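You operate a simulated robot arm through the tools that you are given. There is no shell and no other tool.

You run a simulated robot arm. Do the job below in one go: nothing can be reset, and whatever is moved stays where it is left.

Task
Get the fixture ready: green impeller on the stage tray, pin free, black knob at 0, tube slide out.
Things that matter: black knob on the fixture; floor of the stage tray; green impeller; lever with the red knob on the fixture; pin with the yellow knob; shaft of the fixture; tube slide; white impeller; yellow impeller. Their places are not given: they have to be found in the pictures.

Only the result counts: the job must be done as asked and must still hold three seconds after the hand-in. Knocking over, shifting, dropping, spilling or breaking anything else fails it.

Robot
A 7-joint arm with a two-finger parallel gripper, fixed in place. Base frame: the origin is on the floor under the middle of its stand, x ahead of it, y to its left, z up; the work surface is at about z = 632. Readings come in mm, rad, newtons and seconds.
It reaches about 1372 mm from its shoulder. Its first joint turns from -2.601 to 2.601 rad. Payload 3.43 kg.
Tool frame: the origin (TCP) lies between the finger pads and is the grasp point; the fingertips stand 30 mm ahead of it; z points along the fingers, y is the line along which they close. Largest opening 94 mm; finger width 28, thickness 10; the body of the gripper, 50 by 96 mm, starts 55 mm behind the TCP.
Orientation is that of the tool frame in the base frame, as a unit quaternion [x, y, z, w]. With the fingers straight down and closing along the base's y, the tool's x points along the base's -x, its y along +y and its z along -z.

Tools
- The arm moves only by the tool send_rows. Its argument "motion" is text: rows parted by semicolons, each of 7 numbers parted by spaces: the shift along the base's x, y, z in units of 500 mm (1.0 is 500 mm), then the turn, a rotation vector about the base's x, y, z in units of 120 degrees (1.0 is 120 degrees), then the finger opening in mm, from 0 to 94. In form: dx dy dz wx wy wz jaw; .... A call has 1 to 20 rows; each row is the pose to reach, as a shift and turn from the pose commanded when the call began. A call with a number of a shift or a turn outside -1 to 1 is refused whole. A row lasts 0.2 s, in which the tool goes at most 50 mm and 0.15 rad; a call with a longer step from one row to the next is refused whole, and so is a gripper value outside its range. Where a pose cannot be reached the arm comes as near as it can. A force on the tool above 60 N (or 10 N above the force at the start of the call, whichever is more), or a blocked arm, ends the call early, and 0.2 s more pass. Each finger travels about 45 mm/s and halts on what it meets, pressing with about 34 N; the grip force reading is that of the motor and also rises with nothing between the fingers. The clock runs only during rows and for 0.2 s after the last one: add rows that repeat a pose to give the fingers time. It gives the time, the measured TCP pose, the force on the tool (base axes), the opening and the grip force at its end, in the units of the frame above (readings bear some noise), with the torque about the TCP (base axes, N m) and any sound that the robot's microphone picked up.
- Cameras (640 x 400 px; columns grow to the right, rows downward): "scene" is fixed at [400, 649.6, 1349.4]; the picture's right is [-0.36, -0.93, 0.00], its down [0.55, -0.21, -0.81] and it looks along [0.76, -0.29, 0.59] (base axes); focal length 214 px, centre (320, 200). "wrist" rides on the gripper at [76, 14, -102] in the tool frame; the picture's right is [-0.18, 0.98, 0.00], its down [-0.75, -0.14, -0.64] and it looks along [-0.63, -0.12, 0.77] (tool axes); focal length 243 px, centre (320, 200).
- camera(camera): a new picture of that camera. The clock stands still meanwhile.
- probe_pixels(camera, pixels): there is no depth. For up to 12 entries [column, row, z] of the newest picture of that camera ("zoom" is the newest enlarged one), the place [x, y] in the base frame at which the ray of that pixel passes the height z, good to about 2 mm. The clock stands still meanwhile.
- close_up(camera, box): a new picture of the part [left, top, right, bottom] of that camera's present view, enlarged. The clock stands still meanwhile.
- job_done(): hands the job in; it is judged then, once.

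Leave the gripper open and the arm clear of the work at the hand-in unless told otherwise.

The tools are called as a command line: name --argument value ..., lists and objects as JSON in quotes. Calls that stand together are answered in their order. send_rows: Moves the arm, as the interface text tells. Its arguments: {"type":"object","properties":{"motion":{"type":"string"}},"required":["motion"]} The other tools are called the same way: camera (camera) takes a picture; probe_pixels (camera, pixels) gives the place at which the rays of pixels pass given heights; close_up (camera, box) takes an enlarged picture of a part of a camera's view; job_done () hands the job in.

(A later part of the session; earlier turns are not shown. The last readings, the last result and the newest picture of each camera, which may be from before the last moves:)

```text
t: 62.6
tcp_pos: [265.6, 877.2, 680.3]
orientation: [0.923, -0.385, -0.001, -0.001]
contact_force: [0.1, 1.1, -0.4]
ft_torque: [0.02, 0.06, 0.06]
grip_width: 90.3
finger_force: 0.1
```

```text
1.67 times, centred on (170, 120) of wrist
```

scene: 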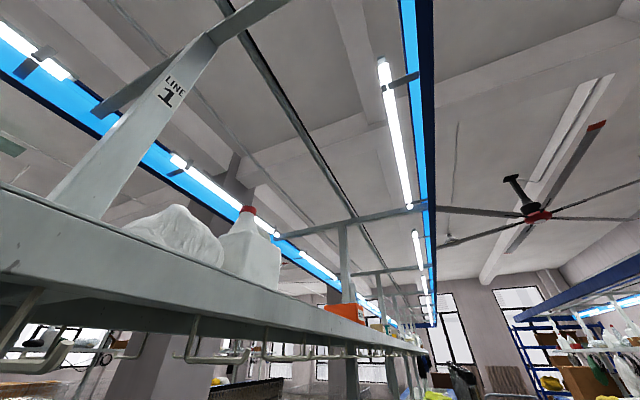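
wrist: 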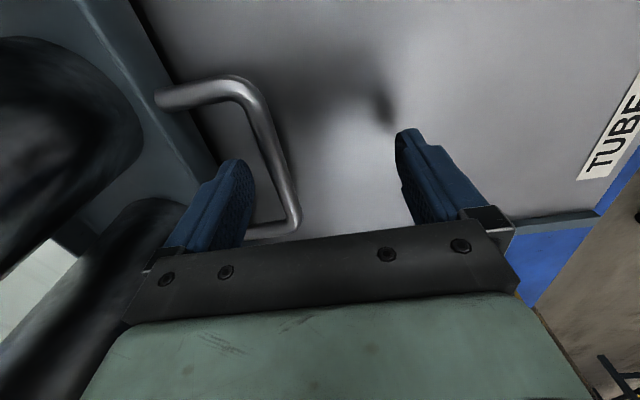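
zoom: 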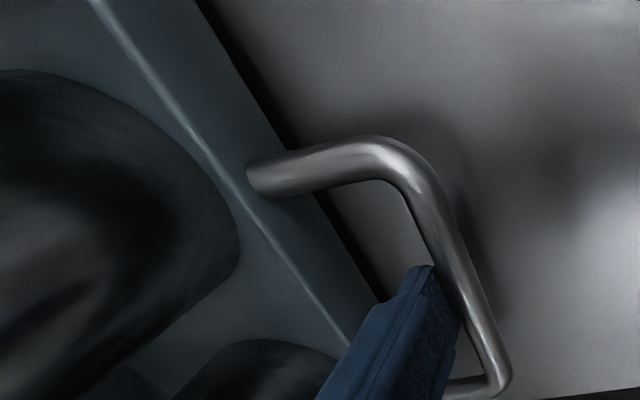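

The finger is touching the bar and the slide follows with almost no force. I'll continue at the same slow speed for another 100 mm.

send_rows --motion "-0.0071 -0.007 0 0 0 0 90; -0.0142 -0.0141 0 0 0 0 90; -0.0213 -0.0211 0 0 0 0 90; -0.0285 -0.0281 0 0 0 0 90; -0.0356 -0.0351 0 0 0 0 90; -0.0427 -0.0422 0 0 0 0 90; -0.0498 -0.0492 0 0 0 0 90; -0.0569 -0.0562 0 0 0 0 90; -0.064 -0.0632 0 0 0 0 90; -0.0712 -0.0703 0 0 0 0 90; -0.0783 -0.0773 0 0 0 0 90; -0.0854 -0.0843 0 0 0 0 90; -0.0925 -0.0914 0 0 0 0 90; -0.0996 -0.0984 0 0 0 0 90; -0.1067 -0.1054 0 0 0 0 90; -0.1138 -0.1124 0 0 0 0 90; -0.121 -0.1195 0 0 0 0 90; -0.1281 -0.1265 0 0 0 0 90; -0.1352 -0.1335 0 0 0 0 90; -0.1423 -0.1405 0 0 0 0 90"

camera --camera "wrist"

```text
t: 66.8
tcp_pos: [195.4, 807.7, 679.0]
orientation: [0.923, -0.385, 0.0, 0.001]
contact_force: [0.8, 0.2, -0.3]
ft_torque: [0.0, -0.02, 0.03]
grip_width: 90.3
finger_force: 0.7
```

```text
taken
```

wrist: 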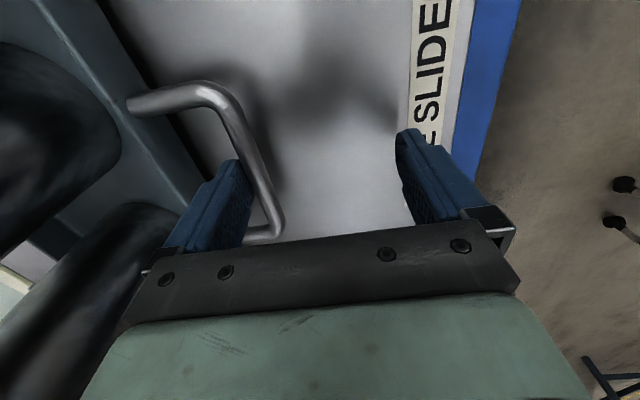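

The carriage follows smoothly with the tubes upright, about 115 mm out so far. I'll continue slowly toward the end stop.

send_rows --motion "-0.0071 -0.007 0 0 0 0 90; -0.0142 -0.0141 0 0 0 0 90; -0.0213 -0.0211 0 0 0 0 90; -0.0285 -0.0281 0 0 0 0 90; -0.0356 -0.0351 0 0 0 0 90; -0.0427 -0.0422 0 0 0 0 90; -0.0498 -0.0492 0 0 0 0 90; -0.0569 -0.0562 0 0 0 0 90; -0.064 -0.0632 0 0 0 0 90; -0.0712 -0.0703 0 0 0 0 90"

camera --camera "wrist"

```text
t: 69.0
tcp_pos: [161.2, 771.5, 680.0]
orientation: [0.923, -0.385, -0.001, 0.001]
contact_force: [-0.1, 0.5, -0.1]
ft_torque: [0.02, -0.04, 0.02]
grip_width: 90.7
finger_force: 0.4
```

```text
taken
```

wrist: 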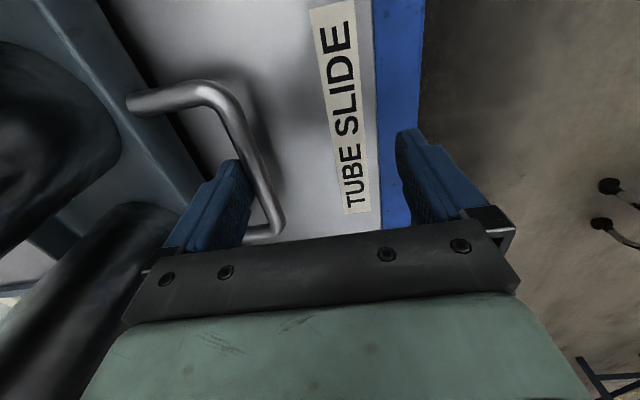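

Still moving freely. I'll continue with smaller steps so I stop gently at the end.

send_rows --motion "-0.0057 -0.0056 0 0 0 0 90; -0.0114 -0.0112 0 0 0 0 90; -0.0171 -0.0169 0 0 0 0 90; -0.0228 -0.0225 0 0 0 0 90; -0.0285 -0.0281 0 0 0 0 90; -0.0342 -0.0337 0 0 0 0 90; -0.0399 -0.0394 0 0 0 0 90; -0.0456 -0.045 0 0 0 0 90; -0.0513 -0.0506 0 0 0 0 90; -0.0569 -0.0562 0 0 0 0 90"

camera --camera "wrist"

```text
t: 71.2
tcp_pos: [135.8, 748.5, 679.7]
orientation: [0.923, -0.385, 0.001, -0.003]
contact_force: [25.7, 31.9, -9.0]
ft_torque: [0.15, -0.38, 0.73]
grip_width: 94.0
finger_force: 3.5
```

```text
taken
```

wrist: 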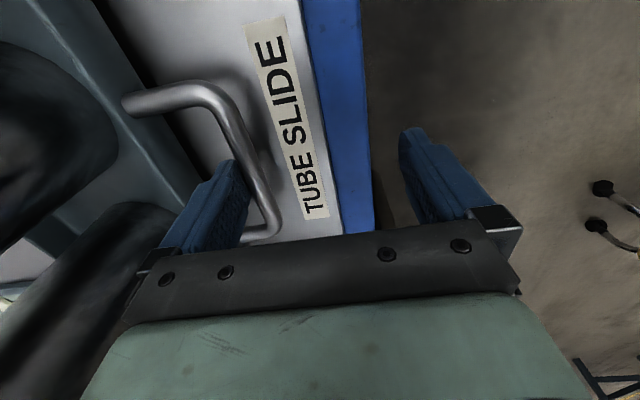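

A firm 41 N along the slide axis shows it has reached its end stop. I'll ease off 12 mm and lift straight up, clear of the tubes.

send_rows --motion "0.0085 0.0084 0 0 0 0 94; 0.0171 0.0169 0 0 0 0 94; 0.0171 0.0169 0.04 0 0 0 94; 0.0171 0.0169 0.1 0 0 0 94; 0.0171 0.0169 0.18 0 0 0 94; 0.0171 0.0169 0.26 0 0 0 94; 0.0171 0.0169 0.34 0 0 0 94; 0.0171 0.0169 0.42 0 0 0 94; 0.0171 0.0169 0.5 0 0 0 94; 0.0171 0.0169 0.5 0 0 0 94"

camera --camera "wrist"

```text
t: 73.4
tcp_pos: [141.5, 752.5, 931.6]
orientation: [0.922, -0.386, 0.0, 0.001]
contact_force: [-0.4, -1.0, 0.4]
ft_torque: [-0.01, -0.02, -0.03]
grip_width: 94.1
finger_force: 0.1
```

```text
taken
```

wrist: 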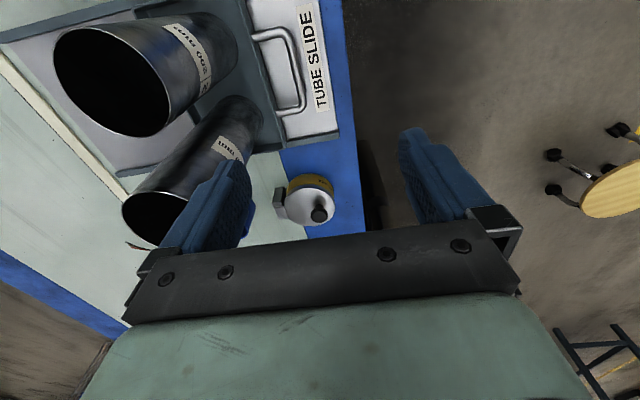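

The slide is out and both tubes stand. Now the impeller: I'll rotate back to the table yaw while moving in front of the shaft at a safe height.

send_rows --motion "0.05 -0.046 0 0 0 -0.0625 94; 0.1 -0.092 0 0 0 -0.125 94; 0.151 -0.138 -0.01 0 0 -0.1875 94; 0.201 -0.184 -0.02 0 0 -0.25 94; 0.252 -0.23 -0.03 0 0 -0.3125 94; 0.302 -0.276 -0.04 0 0 -0.375 94; 0.352 -0.323 -0.05 0 0 -0.4375 94; 0.403 -0.369 -0.06 0 0 -0.5 94; 0.453 -0.415 -0.07 0 0 -0.5625 94; 0.503 -0.461 -0.08 0 0 -0.625 94; 0.554 -0.507 -0.09 0 0 -0.6875 94; 0.604 -0.553 -0.1 0 0 -0.75 94; 0.604 -0.553 -0.1 0 0 -0.75 94"

camera --camera "wrist"

```text
t: 76.2
tcp_pos: [443.0, 475.7, 880.5]
orientation: [-0.379, 0.925, 0.0, 0.0]
contact_force: [-0.3, 0.2, -0.3]
ft_torque: [0.0, -0.01, 0.02]
grip_width: 94.2
finger_force: 0.0
```

```text
taken
```

wrist: 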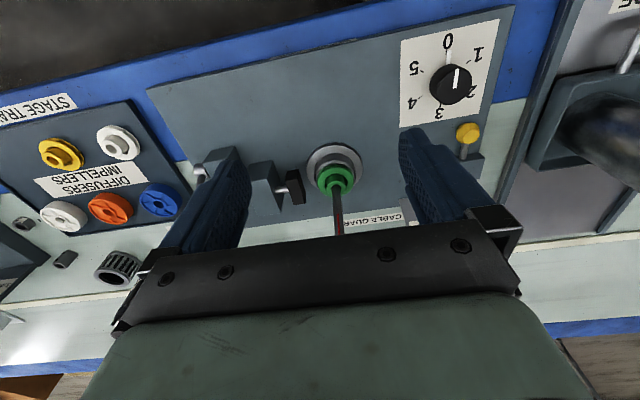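

The yellow knob is still out and the dial is at 0. Now I'll tilt the gripper 45°, with the fingers pointing forward and down, and move to just in front of the shaft with a 60 mm opening.

send_rows --motion "0.01 0.01 -0.02 0.044 -0.0445 0 80; 0.02 0.02 -0.05 0.088 -0.089 0 70; 0.035 0.035 -0.08 0.132 -0.1334 0 60; 0.05 0.05 -0.11 0.1757 -0.1779 0 60; 0.06 0.06 -0.14 0.2196 -0.2223 0 60; 0.071 0.07 -0.16 0.2635 -0.2668 0 60; 0.071 0.07 -0.16 0.2635 -0.2668 0 60"

camera --camera "wrist"

```text
t: 77.8
tcp_pos: [477.8, 510.8, 799.6]
orientation: [-0.351, 0.854, 0.147, 0.355]
contact_force: [0.5, -0.2, -0.2]
ft_torque: [0.0, 0.01, -0.01]
grip_width: 60.0
finger_force: 0.1
```

```text
taken
```

wrist: 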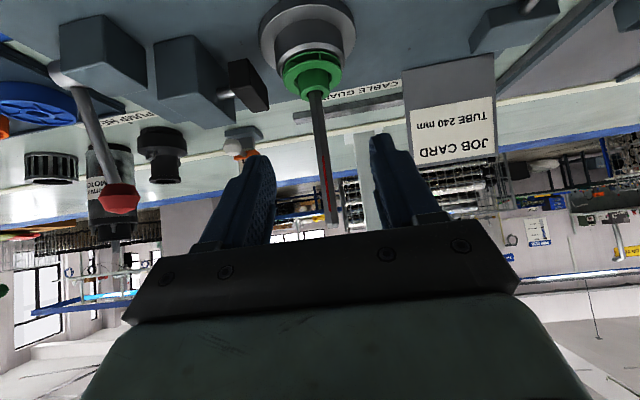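

The shaft and impeller are centred between the fingers. I'll zoom in to re-measure the impeller heights from here.

close_up --camera "wrist" --box '[260, 30, 380, 130]'

```text
4.00 times, centred on (320, 80) of wrist
```

zoom: 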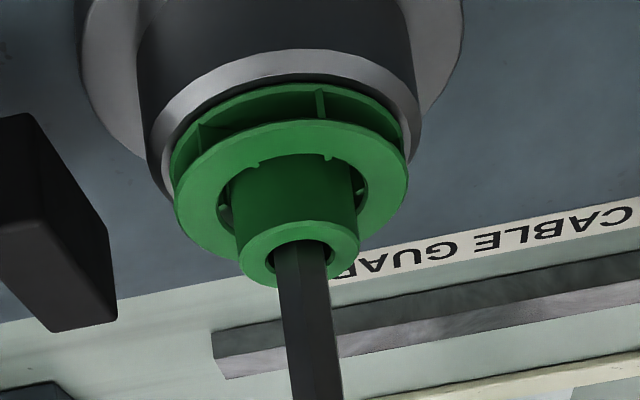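

Consistent results: ring top ≈684, boss top ≈696.5, shaft axis near (544, 574). I'll move in along the shaft at z≈790 so the shaft sits between the fingers.

send_rows --motion "0.04 0.0375 0 0 0 0 60; 0.08 0.075 -0.01 0 0 0 60; 0.119 0.113 -0.02 0 0 0 60; 0.119 0.113 -0.02 0 0 0 60"

camera --camera "wrist"

```text
t: 78.8
tcp_pos: [537.4, 566.3, 789.1]
orientation: [-0.351, 0.855, 0.146, 0.354]
contact_force: [-0.8, 1.0, -0.4]
ft_torque: [0.04, 0.05, -0.01]
grip_width: 59.8
finger_force: 0.0
```

```text
taken
```

wrist: 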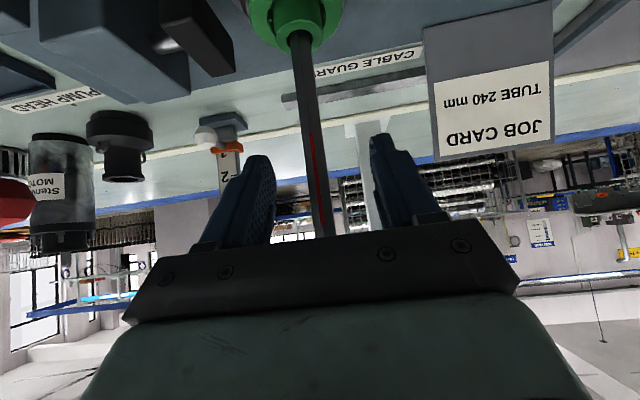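

The shaft passes between the fingers. I'll descend to TCP z≈725 and check the tips against the boss.

send_rows --motion "0 0 -0.04 0 0 0 60; 0 0 -0.08 0 0 0 60; 0 0 -0.115 0 0 0 60; 0 0 -0.128 0 0 0 60; 0 0 -0.128 0 0 0 60"

camera --camera "wrist"

close_up --camera "wrist" --box '[220, 80, 420, 250]'

```text
t: 80.0
tcp_pos: [538.7, 566.8, 725.7]
orientation: [-0.351, 0.854, 0.147, 0.354]
contact_force: [0.3, 0.1, -0.3]
ft_torque: [-0.03, -0.02, 0.02]
grip_width: 59.9
finger_force: 0.0
```

```text
taken
```

wrist: 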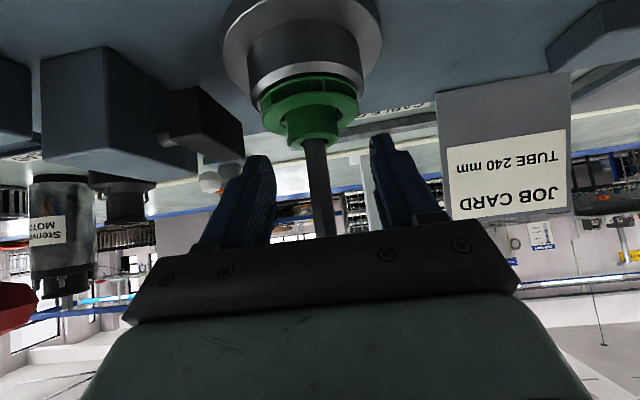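

```text
2.35 times, centred on (320, 165) of wrist
```

zoom: 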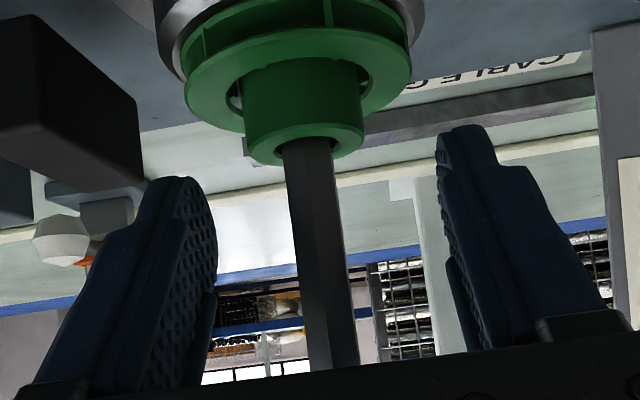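

The boss is centred to within 1 mm. I'll narrow the fingers to 44 mm so the tips are over the ring, and step down gently while watching for contact force.

send_rows --motion "0.0014 -0.0014 0 0 0 0 44; 0.0014 -0.0014 -0.006 0 0 0 44; 0.0014 -0.0014 -0.012 0 0 0 44; 0.0014 -0.0014 -0.012 0 0 0 44"

send_rows --motion "0 0 -0.002 0 0 0 44; 0 0 -0.004 0 0 0 44; 0 0 -0.004 0 0 0 44"

close_up --camera "wrist" --box '[240, 80, 400, 220]'

```text
t: 81.0
tcp_pos: [538.1, 567.1, 721.1]
orientation: [-0.351, 0.855, 0.146, 0.354]
contact_force: [0.4, -0.4, -0.1]
ft_torque: [0.0, 0.01, 0.01]
grip_width: 43.9
finger_force: 0.1
```

```text
t: 81.8
tcp_pos: [537.6, 566.5, 717.8]
orientation: [-0.351, 0.855, 0.145, 0.354]
contact_force: [0.9, -0.4, 0.1]
ft_torque: [0.0, 0.01, -0.03]
grip_width: 43.9
finger_force: 0.2
```

```text
2.86 times, centred on (320, 150) of wrist
```

zoom: 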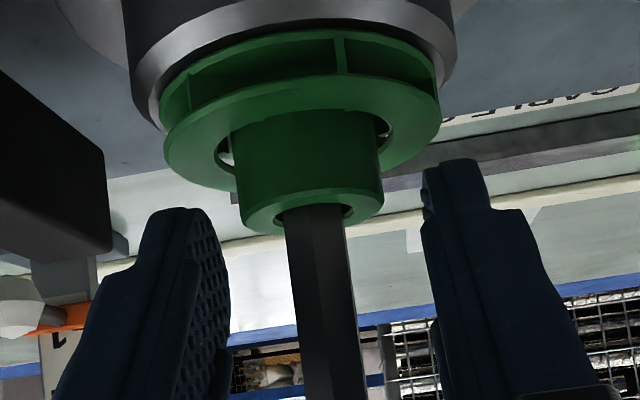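

No contact yet at TCP z≈717.8. The tips look slightly rounded, so there's room to go lower for a better bite on the boss. I'll continue in small steps.

send_rows --motion "0 0 -0.002 0 0 0 44; 0 0 -0.004 0 0 0 44; 0 0 -0.004 0 0 0 44"

send_rows --motion "0 0 -0.002 0 0 0 44; 0 0 -0.004 0 0 0 44; 0 0 -0.004 0 0 0 44"

close_up --camera "wrist" --box '[240, 80, 400, 220]'

```text
t: 82.6
tcp_pos: [538.9, 566.7, 716.3]
orientation: [-0.351, 0.854, 0.146, 0.354]
contact_force: [0.7, -0.3, -0.2]
ft_torque: [-0.03, 0.01, 0.02]
grip_width: 43.9
finger_force: 0.2
```

```text
t: 83.4
tcp_pos: [537.7, 567.3, 714.7]
orientation: [-0.351, 0.854, 0.147, 0.354]
contact_force: [-1.1, 1.0, 6.4]
ft_torque: [0.12, 0.0, 0.0]
grip_width: 44.0
finger_force: 0.1
```

```text
2.86 times, centred on (320, 150) of wrist
```

zoom: 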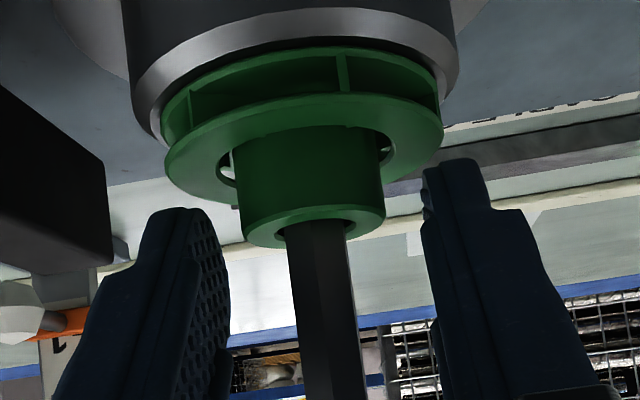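

Light contact of 6.4 N with the ring. I'll raise 1 mm and close on the boss.

send_rows --motion "0 0 0.003 0 0 0 44; 0 0 0.003 0 0 0 36; 0 0 0.003 0 0 0 28; 0 0 0.003 0 0 0 20; 0 0 0.003 0 0 0 18; 0 0 0.003 0 0 0 18"

close_up --camera "wrist" --box '[240, 80, 400, 220]'

```text
t: 84.8
tcp_pos: [538.9, 566.8, 716.2]
orientation: [-0.351, 0.855, 0.146, 0.353]
contact_force: [-0.5, 0.4, -0.9]
ft_torque: [0.02, 0.02, 0.02]
grip_width: 27.0
finger_force: 33.7
```

```text
2.86 times, centred on (320, 150) of wrist
```

zoom: 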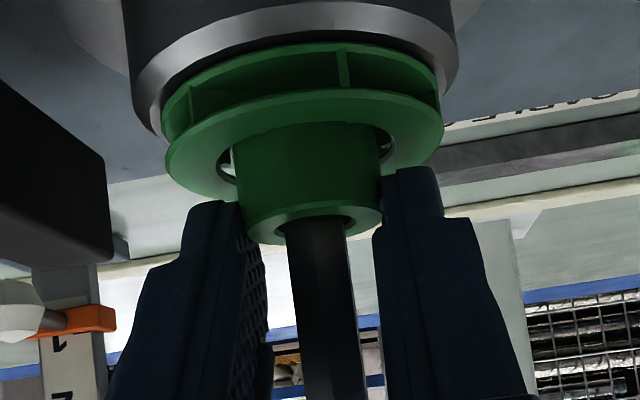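

Gripped at 27.0 mm. I'll lift 6 mm slowly and check the force to see whether the impeller is free on the shaft.

send_rows --motion "0 0 0.004 0 0 0 18; 0 0 0.008 0 0 0 18; 0 0 0.012 0 0 0 18; 0 0 0.012 0 0 0 18"

close_up --camera "wrist" --box '[240, 60, 400, 220]'

```text
t: 85.8
tcp_pos: [537.0, 565.9, 721.8]
orientation: [-0.351, 0.855, 0.145, 0.354]
contact_force: [0.6, 1.1, -0.2]
ft_torque: [0.0, -0.01, -0.05]
grip_width: 27.1
finger_force: 33.9
```

```text
2.50 times, centred on (320, 140) of wrist
```

zoom: 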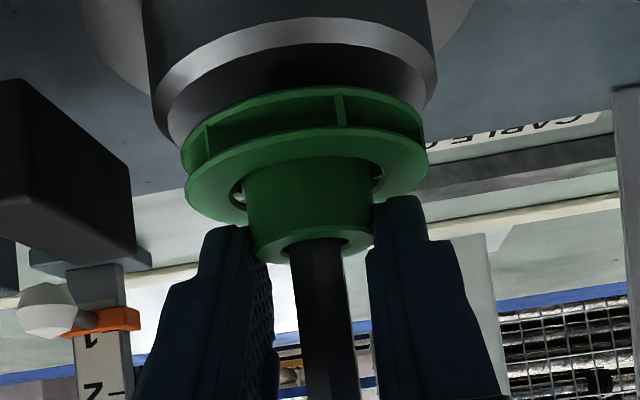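

It lifts freely. I'll raise it straight up along the shaft, 10 mm per row, until the impeller is clear of the shaft tip at z≈822.

send_rows --motion "0 0 0.02 0 0 0 18; 0 0 0.04 0 0 0 18; 0 0 0.06 0 0 0 18; 0 0 0.08 0 0 0 18; 0 0 0.1 0 0 0 18; 0 0 0.12 0 0 0 18; 0 0 0.14 0 0 0 18; 0 0 0.16 0 0 0 18; 0 0 0.16 0 0 0 18"

camera --camera "wrist"

```text
t: 87.8
tcp_pos: [539.1, 565.3, 802.2]
orientation: [-0.351, 0.855, 0.146, 0.353]
contact_force: [-1.4, 1.4, -0.3]
ft_torque: [0.03, 0.03, 0.0]
grip_width: 19.0
finger_force: 1.1
```

```text
taken
```

wrist: 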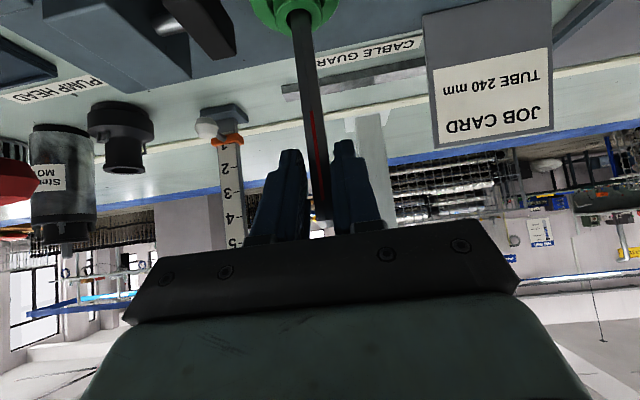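

The grip slipped during the lift (opening now 19 mm), and the impeller is back down on the shaft. I'll inspect the shaft and the impeller before trying again.

close_up --camera "wrist" --box '[240, 0, 380, 120]'

close_up --camera "wrist" --box '[260, 80, 380, 240]'

```text
3.33 times, centred on (310, 60) of wrist
```

zoom: 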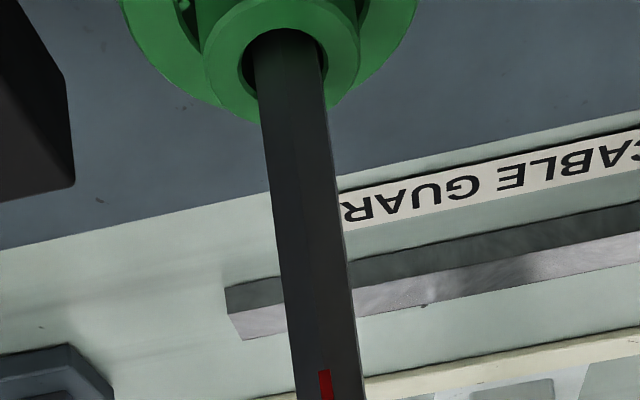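

```text
2.50 times, centred on (320, 160) of wrist
```

zoom: 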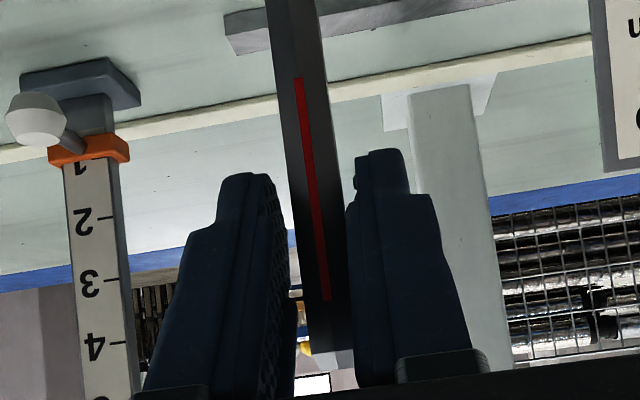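

The shaft is uniform and the impeller is seated again at the bottom. The lift was probably too quick for the small bore clearance, so I'll open, go back down and regrip, then lift slower with force checks.

send_rows --motion "0 0 0 0 0 0 35; 0 0 0 0 0 0 50; 0 0 -0.04 0 0 0 50; 0 0 -0.08 0 0 0 50; 0 0 -0.12 0 0 0 50; 0 0 -0.15 0 0 0 50; 0 0 -0.16 0 0 0 50; 0 0 -0.16 0 0 0 50"

camera --camera "wrist"

close_up --camera "wrist" --box '[240, 60, 400, 220]'

```text
t: 89.6
tcp_pos: [538.4, 566.4, 724.0]
orientation: [-0.35, 0.855, 0.145, 0.354]
contact_force: [0.5, 0.4, -0.2]
ft_torque: [0.0, -0.02, -0.02]
grip_width: 50.3
finger_force: 0.2
```

```text
taken
```

wrist: 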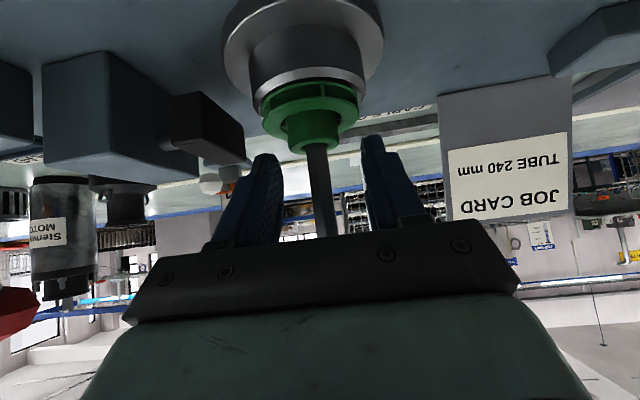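

```text
2.50 times, centred on (320, 140) of wrist
```

zoom: 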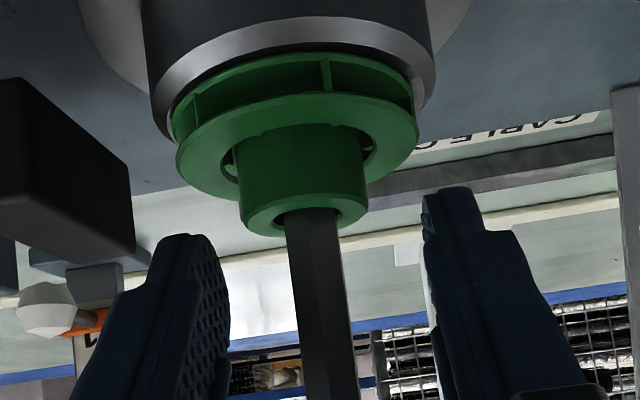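

The impeller is properly seated again. I'll lower onto the boss, grip, and this time lift slowly with force checks.

send_rows --motion "0 0 -0.008 0 0 0 44; 0 0 -0.015 0 0 0 40; 0 0 -0.0165 0 0 0 36; 0 0 -0.0165 0 0 0 28; 0 0 -0.0165 0 0 0 18; 0 0 -0.0165 0 0 0 10; 0 0 -0.0165 0 0 0 10; 0 0 -0.0165 0 0 0 10"

send_rows --motion "0 0 0.005 0 0 0 10; 0 0 0.01 0 0 0 10; 0 0 0.015 0 0 0 10; 0 0 0.02 0 0 0 10; 0 0 0.02 0 0 0 10"

send_rows --motion "0 0 0.005 0 0 0 10; 0 0 0.01 0 0 0 10; 0 0 0.015 0 0 0 10; 0 0 0.02 0 0 0 10; 0 0 0.02 0 0 0 10"

close_up --camera "wrist" --box '[240, 60, 400, 220]'

```text
t: 91.4
tcp_pos: [538.4, 566.6, 714.7]
orientation: [-0.351, 0.854, 0.146, 0.355]
contact_force: [-2.0, 5.2, 23.1]
ft_torque: [0.26, -0.14, 0.02]
grip_width: 27.2
finger_force: 33.8
```

```text
t: 92.6
tcp_pos: [538.3, 566.7, 723.2]
orientation: [-0.351, 0.855, 0.146, 0.353]
contact_force: [-0.3, 0.1, -0.5]
ft_torque: [-0.02, 0.0, 0.01]
grip_width: 26.8
finger_force: 33.2
```

```text
t: 93.8
tcp_pos: [537.9, 566.7, 732.5]
orientation: [-0.351, 0.854, 0.147, 0.354]
contact_force: [-0.3, 0.3, -0.4]
ft_torque: [0.01, 0.03, 0.04]
grip_width: 26.9
finger_force: 34.1
```

```text
2.50 times, centred on (320, 140) of wrist
```

zoom: 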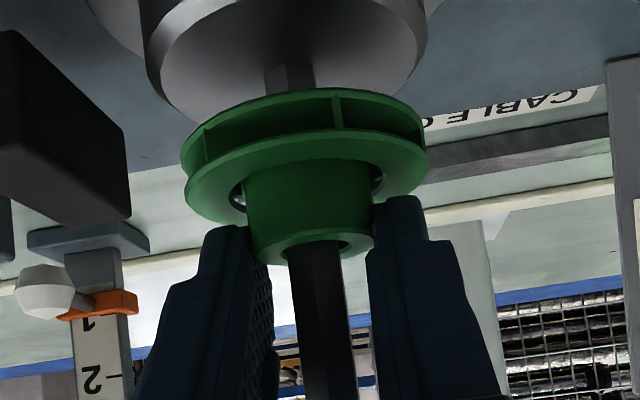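

Held after 18 mm of lift with almost no force. I'll continue at 4 mm per row with checks.

send_rows --motion "0 0 0.008 0 0 0 10; 0 0 0.016 0 0 0 10; 0 0 0.024 0 0 0 10; 0 0 0.032 0 0 0 10; 0 0 0.04 0 0 0 10; 0 0 0.04 0 0 0 10"

send_rows --motion "0 0 0.008 0 0 0 10; 0 0 0.016 0 0 0 10; 0 0 0.024 0 0 0 10; 0 0 0.032 0 0 0 10; 0 0 0.04 0 0 0 10; 0 0 0.04 0 0 0 10"

close_up --camera "wrist" --box '[240, 60, 400, 220]'

```text
t: 95.2
tcp_pos: [537.8, 566.1, 754.0]
orientation: [-0.351, 0.855, 0.146, 0.354]
contact_force: [-0.3, 0.4, -0.4]
ft_torque: [0.06, -0.04, 0.01]
grip_width: 27.0
finger_force: 34.0
```

```text
t: 96.6
tcp_pos: [537.5, 567.0, 773.4]
orientation: [-0.351, 0.855, 0.145, 0.353]
contact_force: [0.1, -0.8, 0.6]
ft_torque: [0.0, 0.0, -0.03]
grip_width: 26.9
finger_force: 34.3
```

```text
2.50 times, centred on (320, 140) of wrist
```

zoom: 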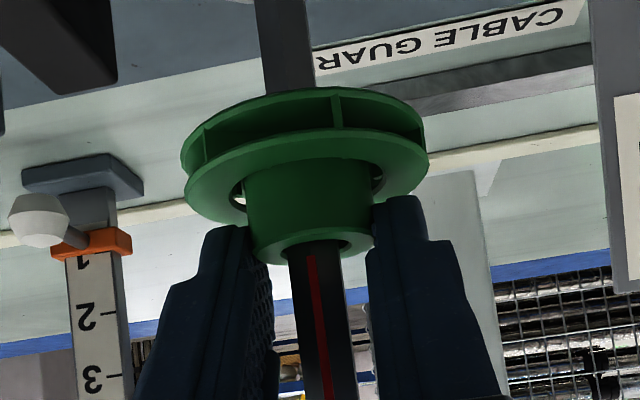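

The bore is now approaching the red stripe on the shaft, near where it may have slipped last time. I'll go 5 mm at a time here.

send_rows --motion "0 0 0.005 0 0 0 10; 0 0 0.01 0 0 0 10; 0 0 0.01 0 0 0 10"

send_rows --motion "0 0 0.005 0 0 0 10; 0 0 0.01 0 0 0 10; 0 0 0.01 0 0 0 10"

send_rows --motion "0 0 0.005 0 0 0 10; 0 0 0.01 0 0 0 10; 0 0 0.01 0 0 0 10"

close_up --camera "wrist" --box '[240, 60, 400, 220]'

```text
t: 97.4
tcp_pos: [538.4, 566.0, 778.1]
orientation: [-0.351, 0.855, 0.146, 0.354]
contact_force: [-0.1, 0.4, 1.6]
ft_torque: [-0.02, 0.0, -0.01]
grip_width: 26.9
finger_force: 34.0
```

```text
t: 98.2
tcp_pos: [538.1, 567.0, 782.9]
orientation: [-0.351, 0.854, 0.146, 0.354]
contact_force: [0.3, 0.1, 0.0]
ft_torque: [-0.04, -0.03, 0.0]
grip_width: 26.5
finger_force: 33.3
```

```text
t: 99.0
tcp_pos: [539.2, 567.1, 787.5]
orientation: [-0.351, 0.855, 0.145, 0.354]
contact_force: [-0.3, 1.2, -0.7]
ft_torque: [0.02, 0.0, 0.02]
grip_width: 26.8
finger_force: 34.4
```

```text
2.50 times, centred on (320, 140) of wrist
```

zoom: 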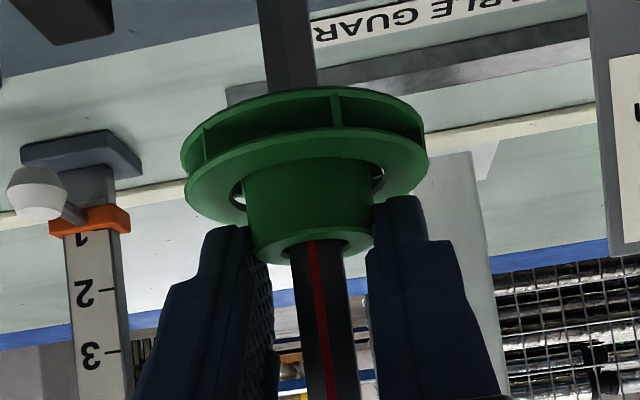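

Still held at z≈787. Continuing in 5 mm steps.

send_rows --motion "0 0 0.005 0 0 0 10; 0 0 0.01 0 0 0 10; 0 0 0.01 0 0 0 10"

send_rows --motion "0 0 0.005 0 0 0 10; 0 0 0.01 0 0 0 10; 0 0 0.01 0 0 0 10"

send_rows --motion "0 0 0.005 0 0 0 10; 0 0 0.01 0 0 0 10; 0 0 0.01 0 0 0 10"

close_up --camera "wrist" --box '[240, 60, 400, 220]'

```text
t: 99.8
tcp_pos: [537.9, 567.1, 793.3]
orientation: [-0.351, 0.855, 0.146, 0.354]
contact_force: [0.3, 0.2, 0.1]
ft_torque: [0.0, 0.02, 0.04]
grip_width: 27.1
finger_force: 34.5
```

```text
t: 100.6
tcp_pos: [538.1, 565.7, 798.9]
orientation: [-0.351, 0.855, 0.147, 0.353]
contact_force: [-0.9, 0.1, 0.0]
ft_torque: [0.06, 0.02, 0.0]
grip_width: 27.3
finger_force: 34.3
```

```text
t: 101.4
tcp_pos: [538.2, 567.1, 804.2]
orientation: [-0.351, 0.854, 0.146, 0.355]
contact_force: [0.2, 0.2, 0.2]
ft_torque: [0.0, 0.01, -0.01]
grip_width: 27.0
finger_force: 34.0
```

```text
2.50 times, centred on (320, 140) of wrist
```

zoom: 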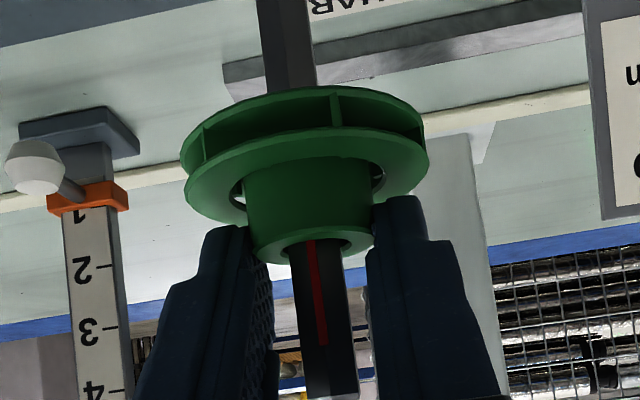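

Past the earlier slip point and still held at 27 mm. I'll continue slowly to clear the shaft tip, needing TCP z ≈875.

send_rows --motion "0 0 0.007 0 0 0 10; 0 0 0.014 0 0 0 10; 0 0 0.021 0 0 0 10; 0 0 0.028 0 0 0 10; 0 0 0.035 0 0 0 10; 0 0 0.042 0 0 0 10; 0 0 0.049 0 0 0 10; 0 0 0.056 0 0 0 10; 0 0 0.06 0 0 0 10; 0 0 0.06 0 0 0 10"

send_rows --motion "0 0 0.007 0 0 0 10; 0 0 0.014 0 0 0 10; 0 0 0.021 0 0 0 10; 0 0 0.028 0 0 0 10; 0 0 0.035 0 0 0 10; 0 0 0.042 0 0 0 10; 0 0 0.049 0 0 0 10; 0 0 0.056 0 0 0 10; 0 0 0.063 0 0 0 10; 0 0 0.07 0 0 0 10; 0 0 0.077 0 0 0 10; 0 0 0.084 0 0 0 10; 0 0 0.09 0 0 0 10; 0 0 0.09 0 0 0 10"

camera --camera "wrist"

close_up --camera "wrist" --box '[240, 60, 400, 220]'

```text
t: 103.6
tcp_pos: [538.3, 566.9, 833.9]
orientation: [-0.351, 0.855, 0.146, 0.354]
contact_force: [-0.2, -0.1, -0.3]
ft_torque: [0.04, 0.03, 0.02]
grip_width: 26.7
finger_force: 33.8
```

```text
t: 106.6
tcp_pos: [538.9, 566.6, 878.3]
orientation: [-0.351, 0.855, 0.146, 0.354]
contact_force: [0.4, -0.3, -0.9]
ft_torque: [0.0, 0.01, -0.01]
grip_width: 26.9
finger_force: 34.1
```

```text
taken
```

wrist: 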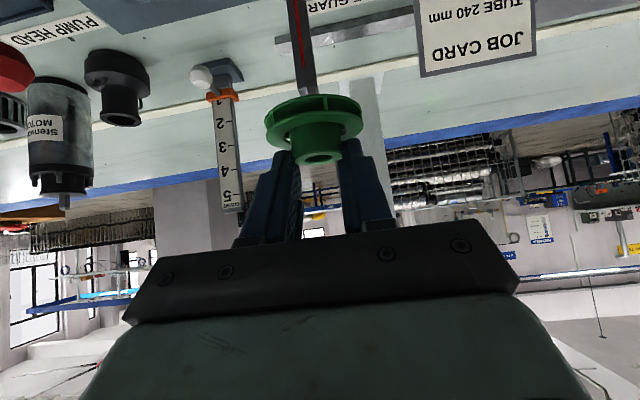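

```text
2.50 times, centred on (320, 140) of wrist
```

zoom: 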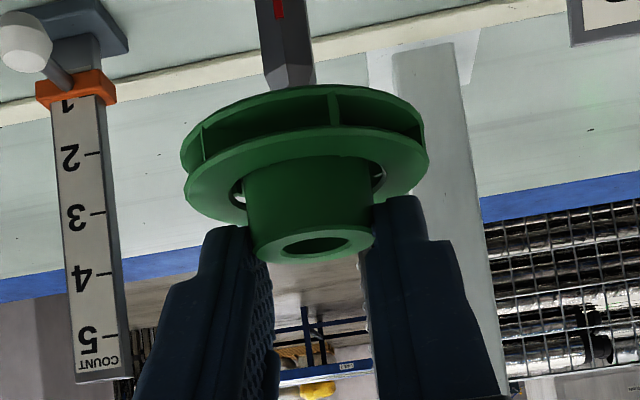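

The impeller is clear of the shaft tip and still gripped at 26.9 mm. I'll raise 15 mm more and carry it slowly toward the tray, keeping the orientation fixed.

send_rows --motion "0 0 0.008 0 0 0 10; 0 0 0.016 0 0 0 10; 0 0 0.024 0 0 0 10; 0 0 0.03 0 0 0 10; 0.0022 -0.0034 0.03 0 0 0 10; 0.0065 -0.0101 0.03 0 0 0 10; 0.0129 -0.0202 0.03 0 0 0 10; 0.0215 -0.0337 0.03 0 0 0 10; 0.0301 -0.0472 0.03 0 0 0 10; 0.0387 -0.0607 0.03 0 0 0 10; 0.0473 -0.0741 0.03 0 0 0 10; 0.056 -0.0876 0.03 0 0 0 10; 0.0646 -0.1011 0.03 0 0 0 10; 0.0732 -0.1146 0.03 0 0 0 10; 0.0818 -0.1281 0.03 0 0 0 10; 0.0904 -0.1415 0.03 0 0 0 10; 0.0969 -0.1517 0.03 0 0 0 10; 0.1012 -0.1584 0.03 0 0 0 10; 0.1033 -0.1618 0.03 0 0 0 10; 0.1033 -0.1618 0.03 0 0 0 10"

camera --camera "wrist"

```text
t: 110.8
tcp_pos: [589.7, 485.8, 893.8]
orientation: [-0.351, 0.854, 0.146, 0.354]
contact_force: [0.4, 0.0, 0.4]
ft_torque: [-0.01, 0.01, 0.02]
grip_width: 26.7
finger_force: 34.3
```

```text
taken
```

wrist: 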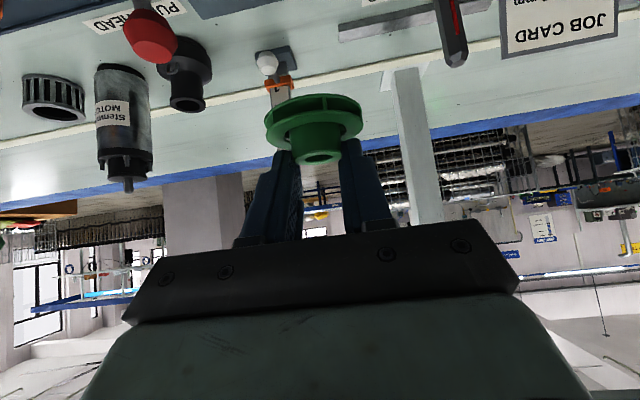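

The impeller is still held, and the red-knob lever is well below the path. Continuing the carry.

send_rows --motion "0.0032 -0.0051 0 0 0 0 10; 0.0086 -0.0135 0 0 0 0 10; 0.0161 -0.0253 0 0 0 0 10; 0.0247 -0.0388 0 0 0 0 10; 0.0333 -0.0523 0 0 0 0 10; 0.0419 -0.0658 0 0 0 0 10; 0.0506 -0.0793 0 0 0 0 10; 0.0592 -0.0928 0 0 0 0 10; 0.0678 -0.1063 0 0 0 0 10; 0.0764 -0.1197 0 0 0 0 10; 0.085 -0.1332 0 0 0 0 10; 0.0936 -0.1467 0 0 0 0 10; 0.1022 -0.1602 0 0 0 0 10; 0.1108 -0.1737 0 0 0 0 10; 0.1194 -0.1872 0 0 0 0 10; 0.128 -0.2007 0 0 0 0 10; 0.1366 -0.2142 0 0 0 0 10; 0.1452 -0.2277 0 0 0 0 10; 0.1527 -0.2395 0 0 0 0 10; 0.157 -0.2462 0 0 0 0 10"

send_rows --motion "0.0032 -0.0051 0 0 0 0 10; 0.0086 -0.0135 0 0 0 0 10; 0.0161 -0.0253 0 0 0 0 10; 0.0247 -0.0388 0 0 0 0 10; 0.0333 -0.0523 0 0 0 0 10; 0.0419 -0.0658 0 0 0 0 10; 0.0506 -0.0793 0 0 0 0 10; 0.0592 -0.0928 0 0 0 0 10; 0.0678 -0.1063 0 0 0 0 10; 0.0764 -0.1197 0 0 0 0 10; 0.085 -0.1332 0 0 0 0 10; 0.0936 -0.1467 0 0 0 0 10; 0.1022 -0.1602 0 0 0 0 10; 0.1108 -0.1737 0 0 0 0 10; 0.1194 -0.1872 0 0 0 0 10; 0.128 -0.2007 0 0 0 0 10; 0.1366 -0.2142 0 0 0 0 10; 0.1452 -0.2277 0 0 0 0 10; 0.1527 -0.2395 0 0 0 0 10; 0.157 -0.2462 0 0 0 0 10"

camera --camera "wrist"

```text
t: 115.0
tcp_pos: [669.0, 363.0, 893.4]
orientation: [-0.351, 0.855, 0.146, 0.354]
contact_force: [-0.4, 0.5, -0.9]
ft_torque: [0.01, 0.0, -0.01]
grip_width: 26.7
finger_force: 34.3
```

```text
t: 119.2
tcp_pos: [747.3, 239.6, 891.7]
orientation: [-0.351, 0.855, 0.146, 0.353]
contact_force: [-0.3, -0.3, -0.8]
ft_torque: [0.0, 0.01, 0.02]
grip_width: 26.8
finger_force: 34.1
```

```text
taken
```

wrist: 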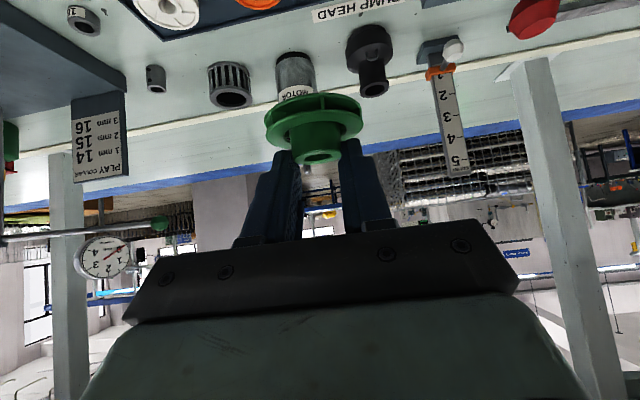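

The dial-gauge ball at left is far beyond my path (about u≈1085, v≈-775). I'll do the last stretch to above the free slot.

send_rows --motion "0.0032 -0.0051 0 0 0 0 10; 0.0086 -0.0135 0 0 0 0 10; 0.0161 -0.0253 0 0 0 0 10; 0.0247 -0.0388 0 0 0 0 10; 0.0333 -0.0523 0 0 0 0 10; 0.0419 -0.0658 0 0 0 0 10; 0.0506 -0.0793 0 0 0 0 10; 0.0592 -0.0928 0 0 0 0 10; 0.0678 -0.1063 0 0 0 0 10; 0.0764 -0.1197 0 0 0 0 10; 0.085 -0.1332 0 0 0 0 10; 0.0936 -0.1467 0 0 0 0 10; 0.1022 -0.1602 0 0 0 0 10; 0.1108 -0.1737 0 0 0 0 10; 0.1194 -0.1872 0 0 0 0 10; 0.128 -0.2007 0 0 0 0 10; 0.1366 -0.2142 0 0 0 0 10; 0.1452 -0.2277 0 0 0 0 10; 0.1527 -0.2395 0 0 0 0 10; 0.157 -0.248 0 0 0 0 10"

camera --camera "wrist"

```text
t: 123.4
tcp_pos: [826.0, 115.5, 892.8]
orientation: [-0.351, 0.855, 0.146, 0.353]
contact_force: [-0.1, 0.1, -0.7]
ft_torque: [-0.03, 0.02, -0.01]
grip_width: 26.6
finger_force: 33.8
```

```text
taken
```

wrist: 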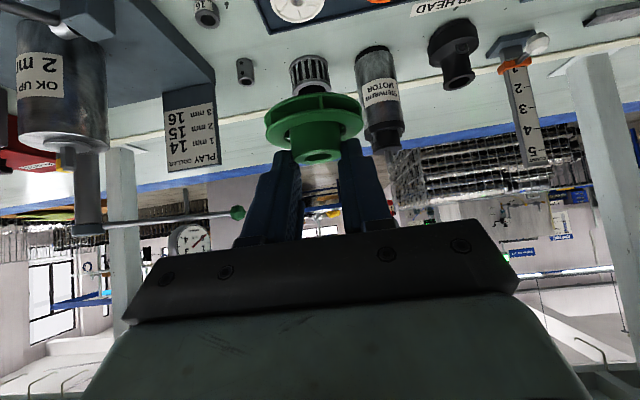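

I'm above the free slot at u≈669, v≈-498. I'll descend slowly to z≈715, then check alignment.

send_rows --motion "0 0 -0.006 0 0 0 10; 0 0 -0.018 0 0 0 10; 0 0 -0.034 0 0 0 10; 0 0 -0.052 0 0 0 10; 0 0 -0.07 0 0 0 10; 0 0 -0.088 0 0 0 10; 0 0 -0.106 0 0 0 10; 0 0 -0.124 0 0 0 10; 0 0 -0.142 0 0 0 10; 0 0 -0.16 0 0 0 10; 0 0 -0.178 0 0 0 10; 0 0 -0.196 0 0 0 10; 0 0 -0.214 0 0 0 10; 0 0 -0.232 0 0 0 10; 0 0 -0.25 0 0 0 10; 0 0 -0.268 0 0 0 10; 0 0 -0.28 0 0 0 10; 0 0 -0.286 0 0 0 10; 0 0 -0.29 0 0 0 10; 0 0 -0.29 0 0 0 10"

camera --camera "wrist"

```text
t: 127.6
tcp_pos: [825.2, 115.8, 749.1]
orientation: [-0.351, 0.855, 0.146, 0.354]
contact_force: [0.0, -0.3, -0.4]
ft_torque: [-0.02, -0.03, 0.03]
grip_width: 26.7
finger_force: 33.7
```

```text
taken
```

wrist: 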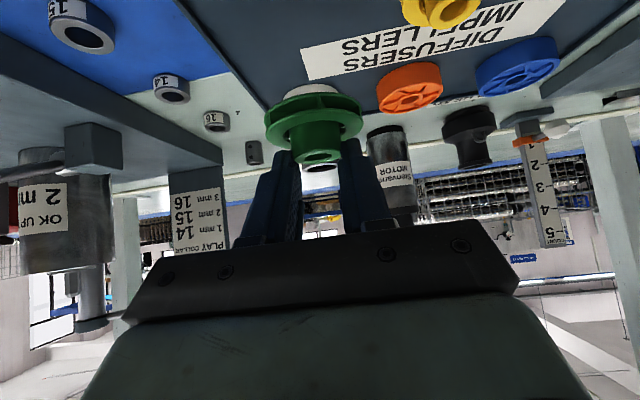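

Still on line; the left fixture is clear. I'll descend further to TCP z≈690, with the impeller bottom about 16 mm above the tray.

send_rows --motion "0 0 -0.006 0 0 0 10; 0 0 -0.018 0 0 0 10; 0 0 -0.032 0 0 0 10; 0 0 -0.046 0 0 0 10; 0 0 -0.06 0 0 0 10; 0 0 -0.074 0 0 0 10; 0 0 -0.088 0 0 0 10; 0 0 -0.1 0 0 0 10; 0 0 -0.11 0 0 0 10; 0 0 -0.117 0 0 0 10; 0 0 -0.118 0 0 0 10"

camera --camera "wrist"

close_up --camera "wrist" --box '[200, 40, 440, 200]'

```text
t: 130.0
tcp_pos: [825.3, 115.8, 689.3]
orientation: [-0.35, 0.855, 0.145, 0.354]
contact_force: [0.6, -0.3, -1.2]
ft_torque: [-0.04, 0.02, -0.01]
grip_width: 26.5
finger_force: 34.3
```

```text
taken
```

wrist: 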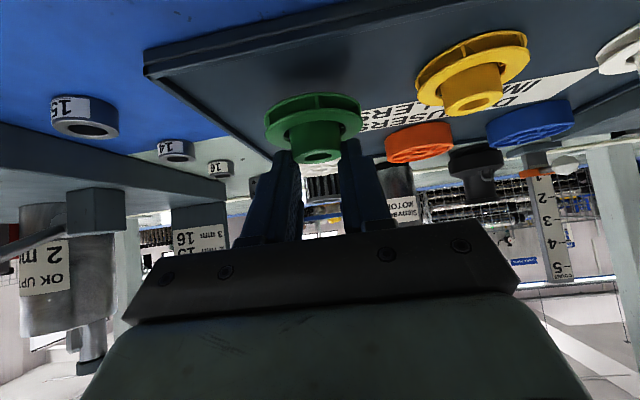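

```text
2.50 times, centred on (320, 120) of wrist
```

zoom: 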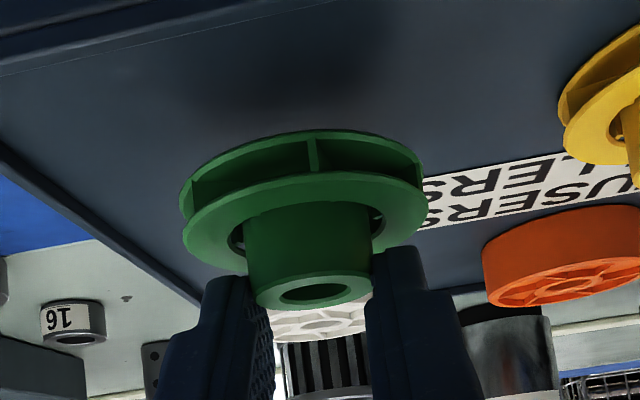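

The impeller hovers over the free slot between the tray edge and the yellow one. I'll lower it in small steps until contact.

send_rows --motion "0 0 -0.004 0 0 0 10; 0 0 -0.008 0 0 0 10; 0 0 -0.012 0 0 0 10; 0 0 -0.016 0 0 0 10; 0 0 -0.02 0 0 0 10; 0 0 -0.02 0 0 0 10"

send_rows --motion "0 0 -0.002 0 0 0 10; 0 0 -0.004 0 0 0 10; 0 0 -0.006 0 0 0 10; 0 0 -0.006 0 0 0 10"

close_up --camera "wrist" --box '[200, 40, 440, 200]'

```text
t: 131.4
tcp_pos: [825.0, 115.7, 679.5]
orientation: [-0.351, 0.855, 0.145, 0.353]
contact_force: [-0.4, 0.1, -0.4]
ft_torque: [-0.01, 0.0, 0.0]
grip_width: 26.5
finger_force: 34.0
```

```text
t: 132.4
tcp_pos: [825.5, 116.4, 677.8]
orientation: [-0.351, 0.854, 0.147, 0.354]
contact_force: [0.5, -0.6, -0.9]
ft_torque: [0.0, 0.0, -0.02]
grip_width: 26.4
finger_force: 34.1
```

```text
2.50 times, centred on (320, 120) of wrist
```

zoom: 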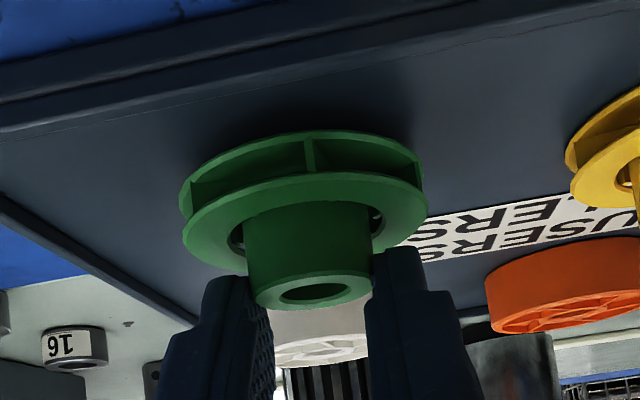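

send_rows --motion "0 0 -0.002 0 0 0 10; 0 0 -0.004 0 0 0 10; 0 0 -0.004 0 0 0 10"

send_rows --motion "0 0 -0.002 0 0 0 10; 0 0 -0.004 0 0 0 10; 0 0 -0.004 0 0 0 10"

close_up --camera "wrist" --box '[200, 40, 440, 200]'

```text
t: 133.2
tcp_pos: [825.0, 116.4, 674.0]
orientation: [-0.351, 0.855, 0.146, 0.353]
contact_force: [-0.1, 0.7, -0.7]
ft_torque: [-0.02, -0.02, 0.01]
grip_width: 26.4
finger_force: 34.3
```

```text
t: 134.0
tcp_pos: [826.8, 114.8, 673.2]
orientation: [-0.351, 0.855, 0.146, 0.353]
contact_force: [-0.5, -0.9, -1.3]
ft_torque: [-0.05, 0.01, 0.02]
grip_width: 26.2
finger_force: 34.1
```

```text
2.50 times, centred on (320, 120) of wrist
```

zoom: 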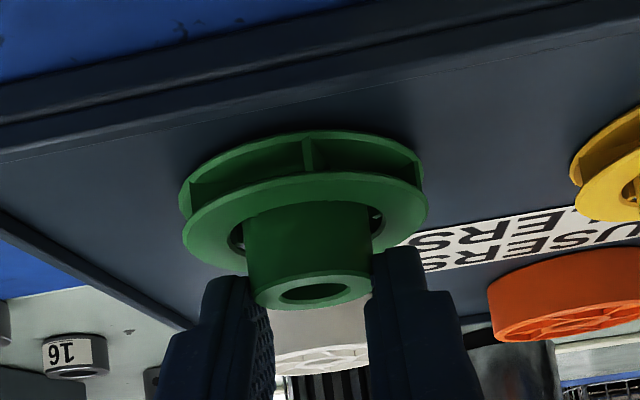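

Not touching yet. Continuing down 2 mm at a time.

send_rows --motion "0 0 -0.002 0 0 0 10; 0 0 -0.004 0 0 0 10; 0 0 -0.004 0 0 0 10"

send_rows --motion "0 0 -0.002 0 0 0 10; 0 0 -0.004 0 0 0 10; 0 0 -0.004 0 0 0 10"

close_up --camera "wrist" --box '[200, 40, 440, 200]'

```text
t: 134.8
tcp_pos: [825.4, 116.4, 670.5]
orientation: [-0.351, 0.854, 0.146, 0.355]
contact_force: [0.2, 0.1, 3.5]
ft_torque: [0.01, -0.12, -0.02]
grip_width: 26.4
finger_force: 33.2
```

```text
t: 135.6
tcp_pos: [825.7, 115.1, 671.4]
orientation: [-0.351, 0.854, 0.147, 0.356]
contact_force: [-1.5, -1.5, 31.0]
ft_torque: [0.09, -0.3, -0.14]
grip_width: 26.3
finger_force: 34.2
```

```text
2.50 times, centred on (320, 120) of wrist
```

zoom: 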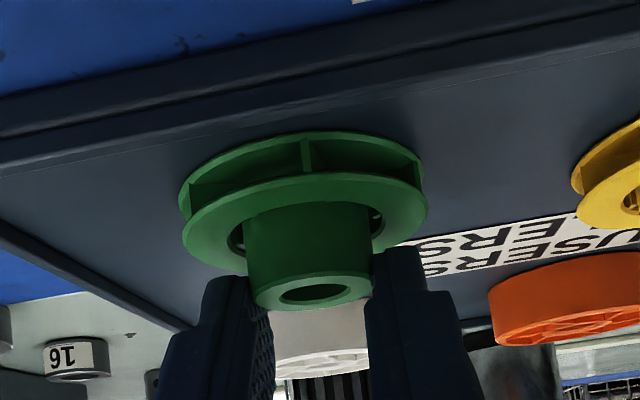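

Contact of 31 N: the impeller is on the tray floor. I'll relieve the pressure by about 2 mm and open the fingers.

send_rows --motion "0 0 0.003 0 0 0 10; 0 0 0.0035 0 0 0 26; 0 0 0.0035 0 0 0 30; 0 0 0.0035 0 0 0 36; 0 0 0.0035 0 0 0 44; 0 0 0.0035 0 0 0 44"

close_up --camera "wrist" --box '[200, 40, 440, 200]'

```text
t: 137.0
tcp_pos: [825.4, 116.3, 668.2]
orientation: [-0.35, 0.855, 0.145, 0.355]
contact_force: [0.1, 0.2, -0.1]
ft_torque: [-0.03, -0.01, -0.03]
grip_width: 43.9
finger_force: 0.0
```

```text
2.50 times, centred on (320, 120) of wrist
```

zoom: 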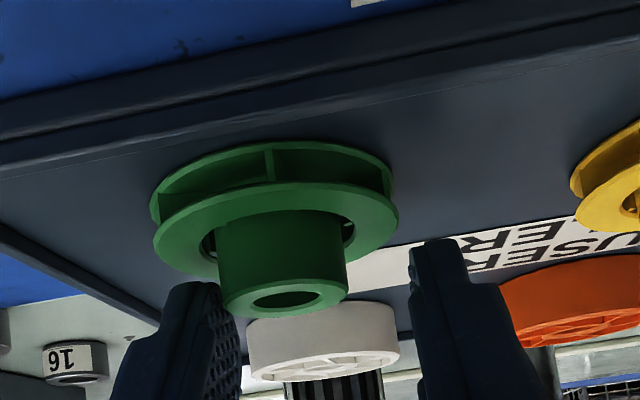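

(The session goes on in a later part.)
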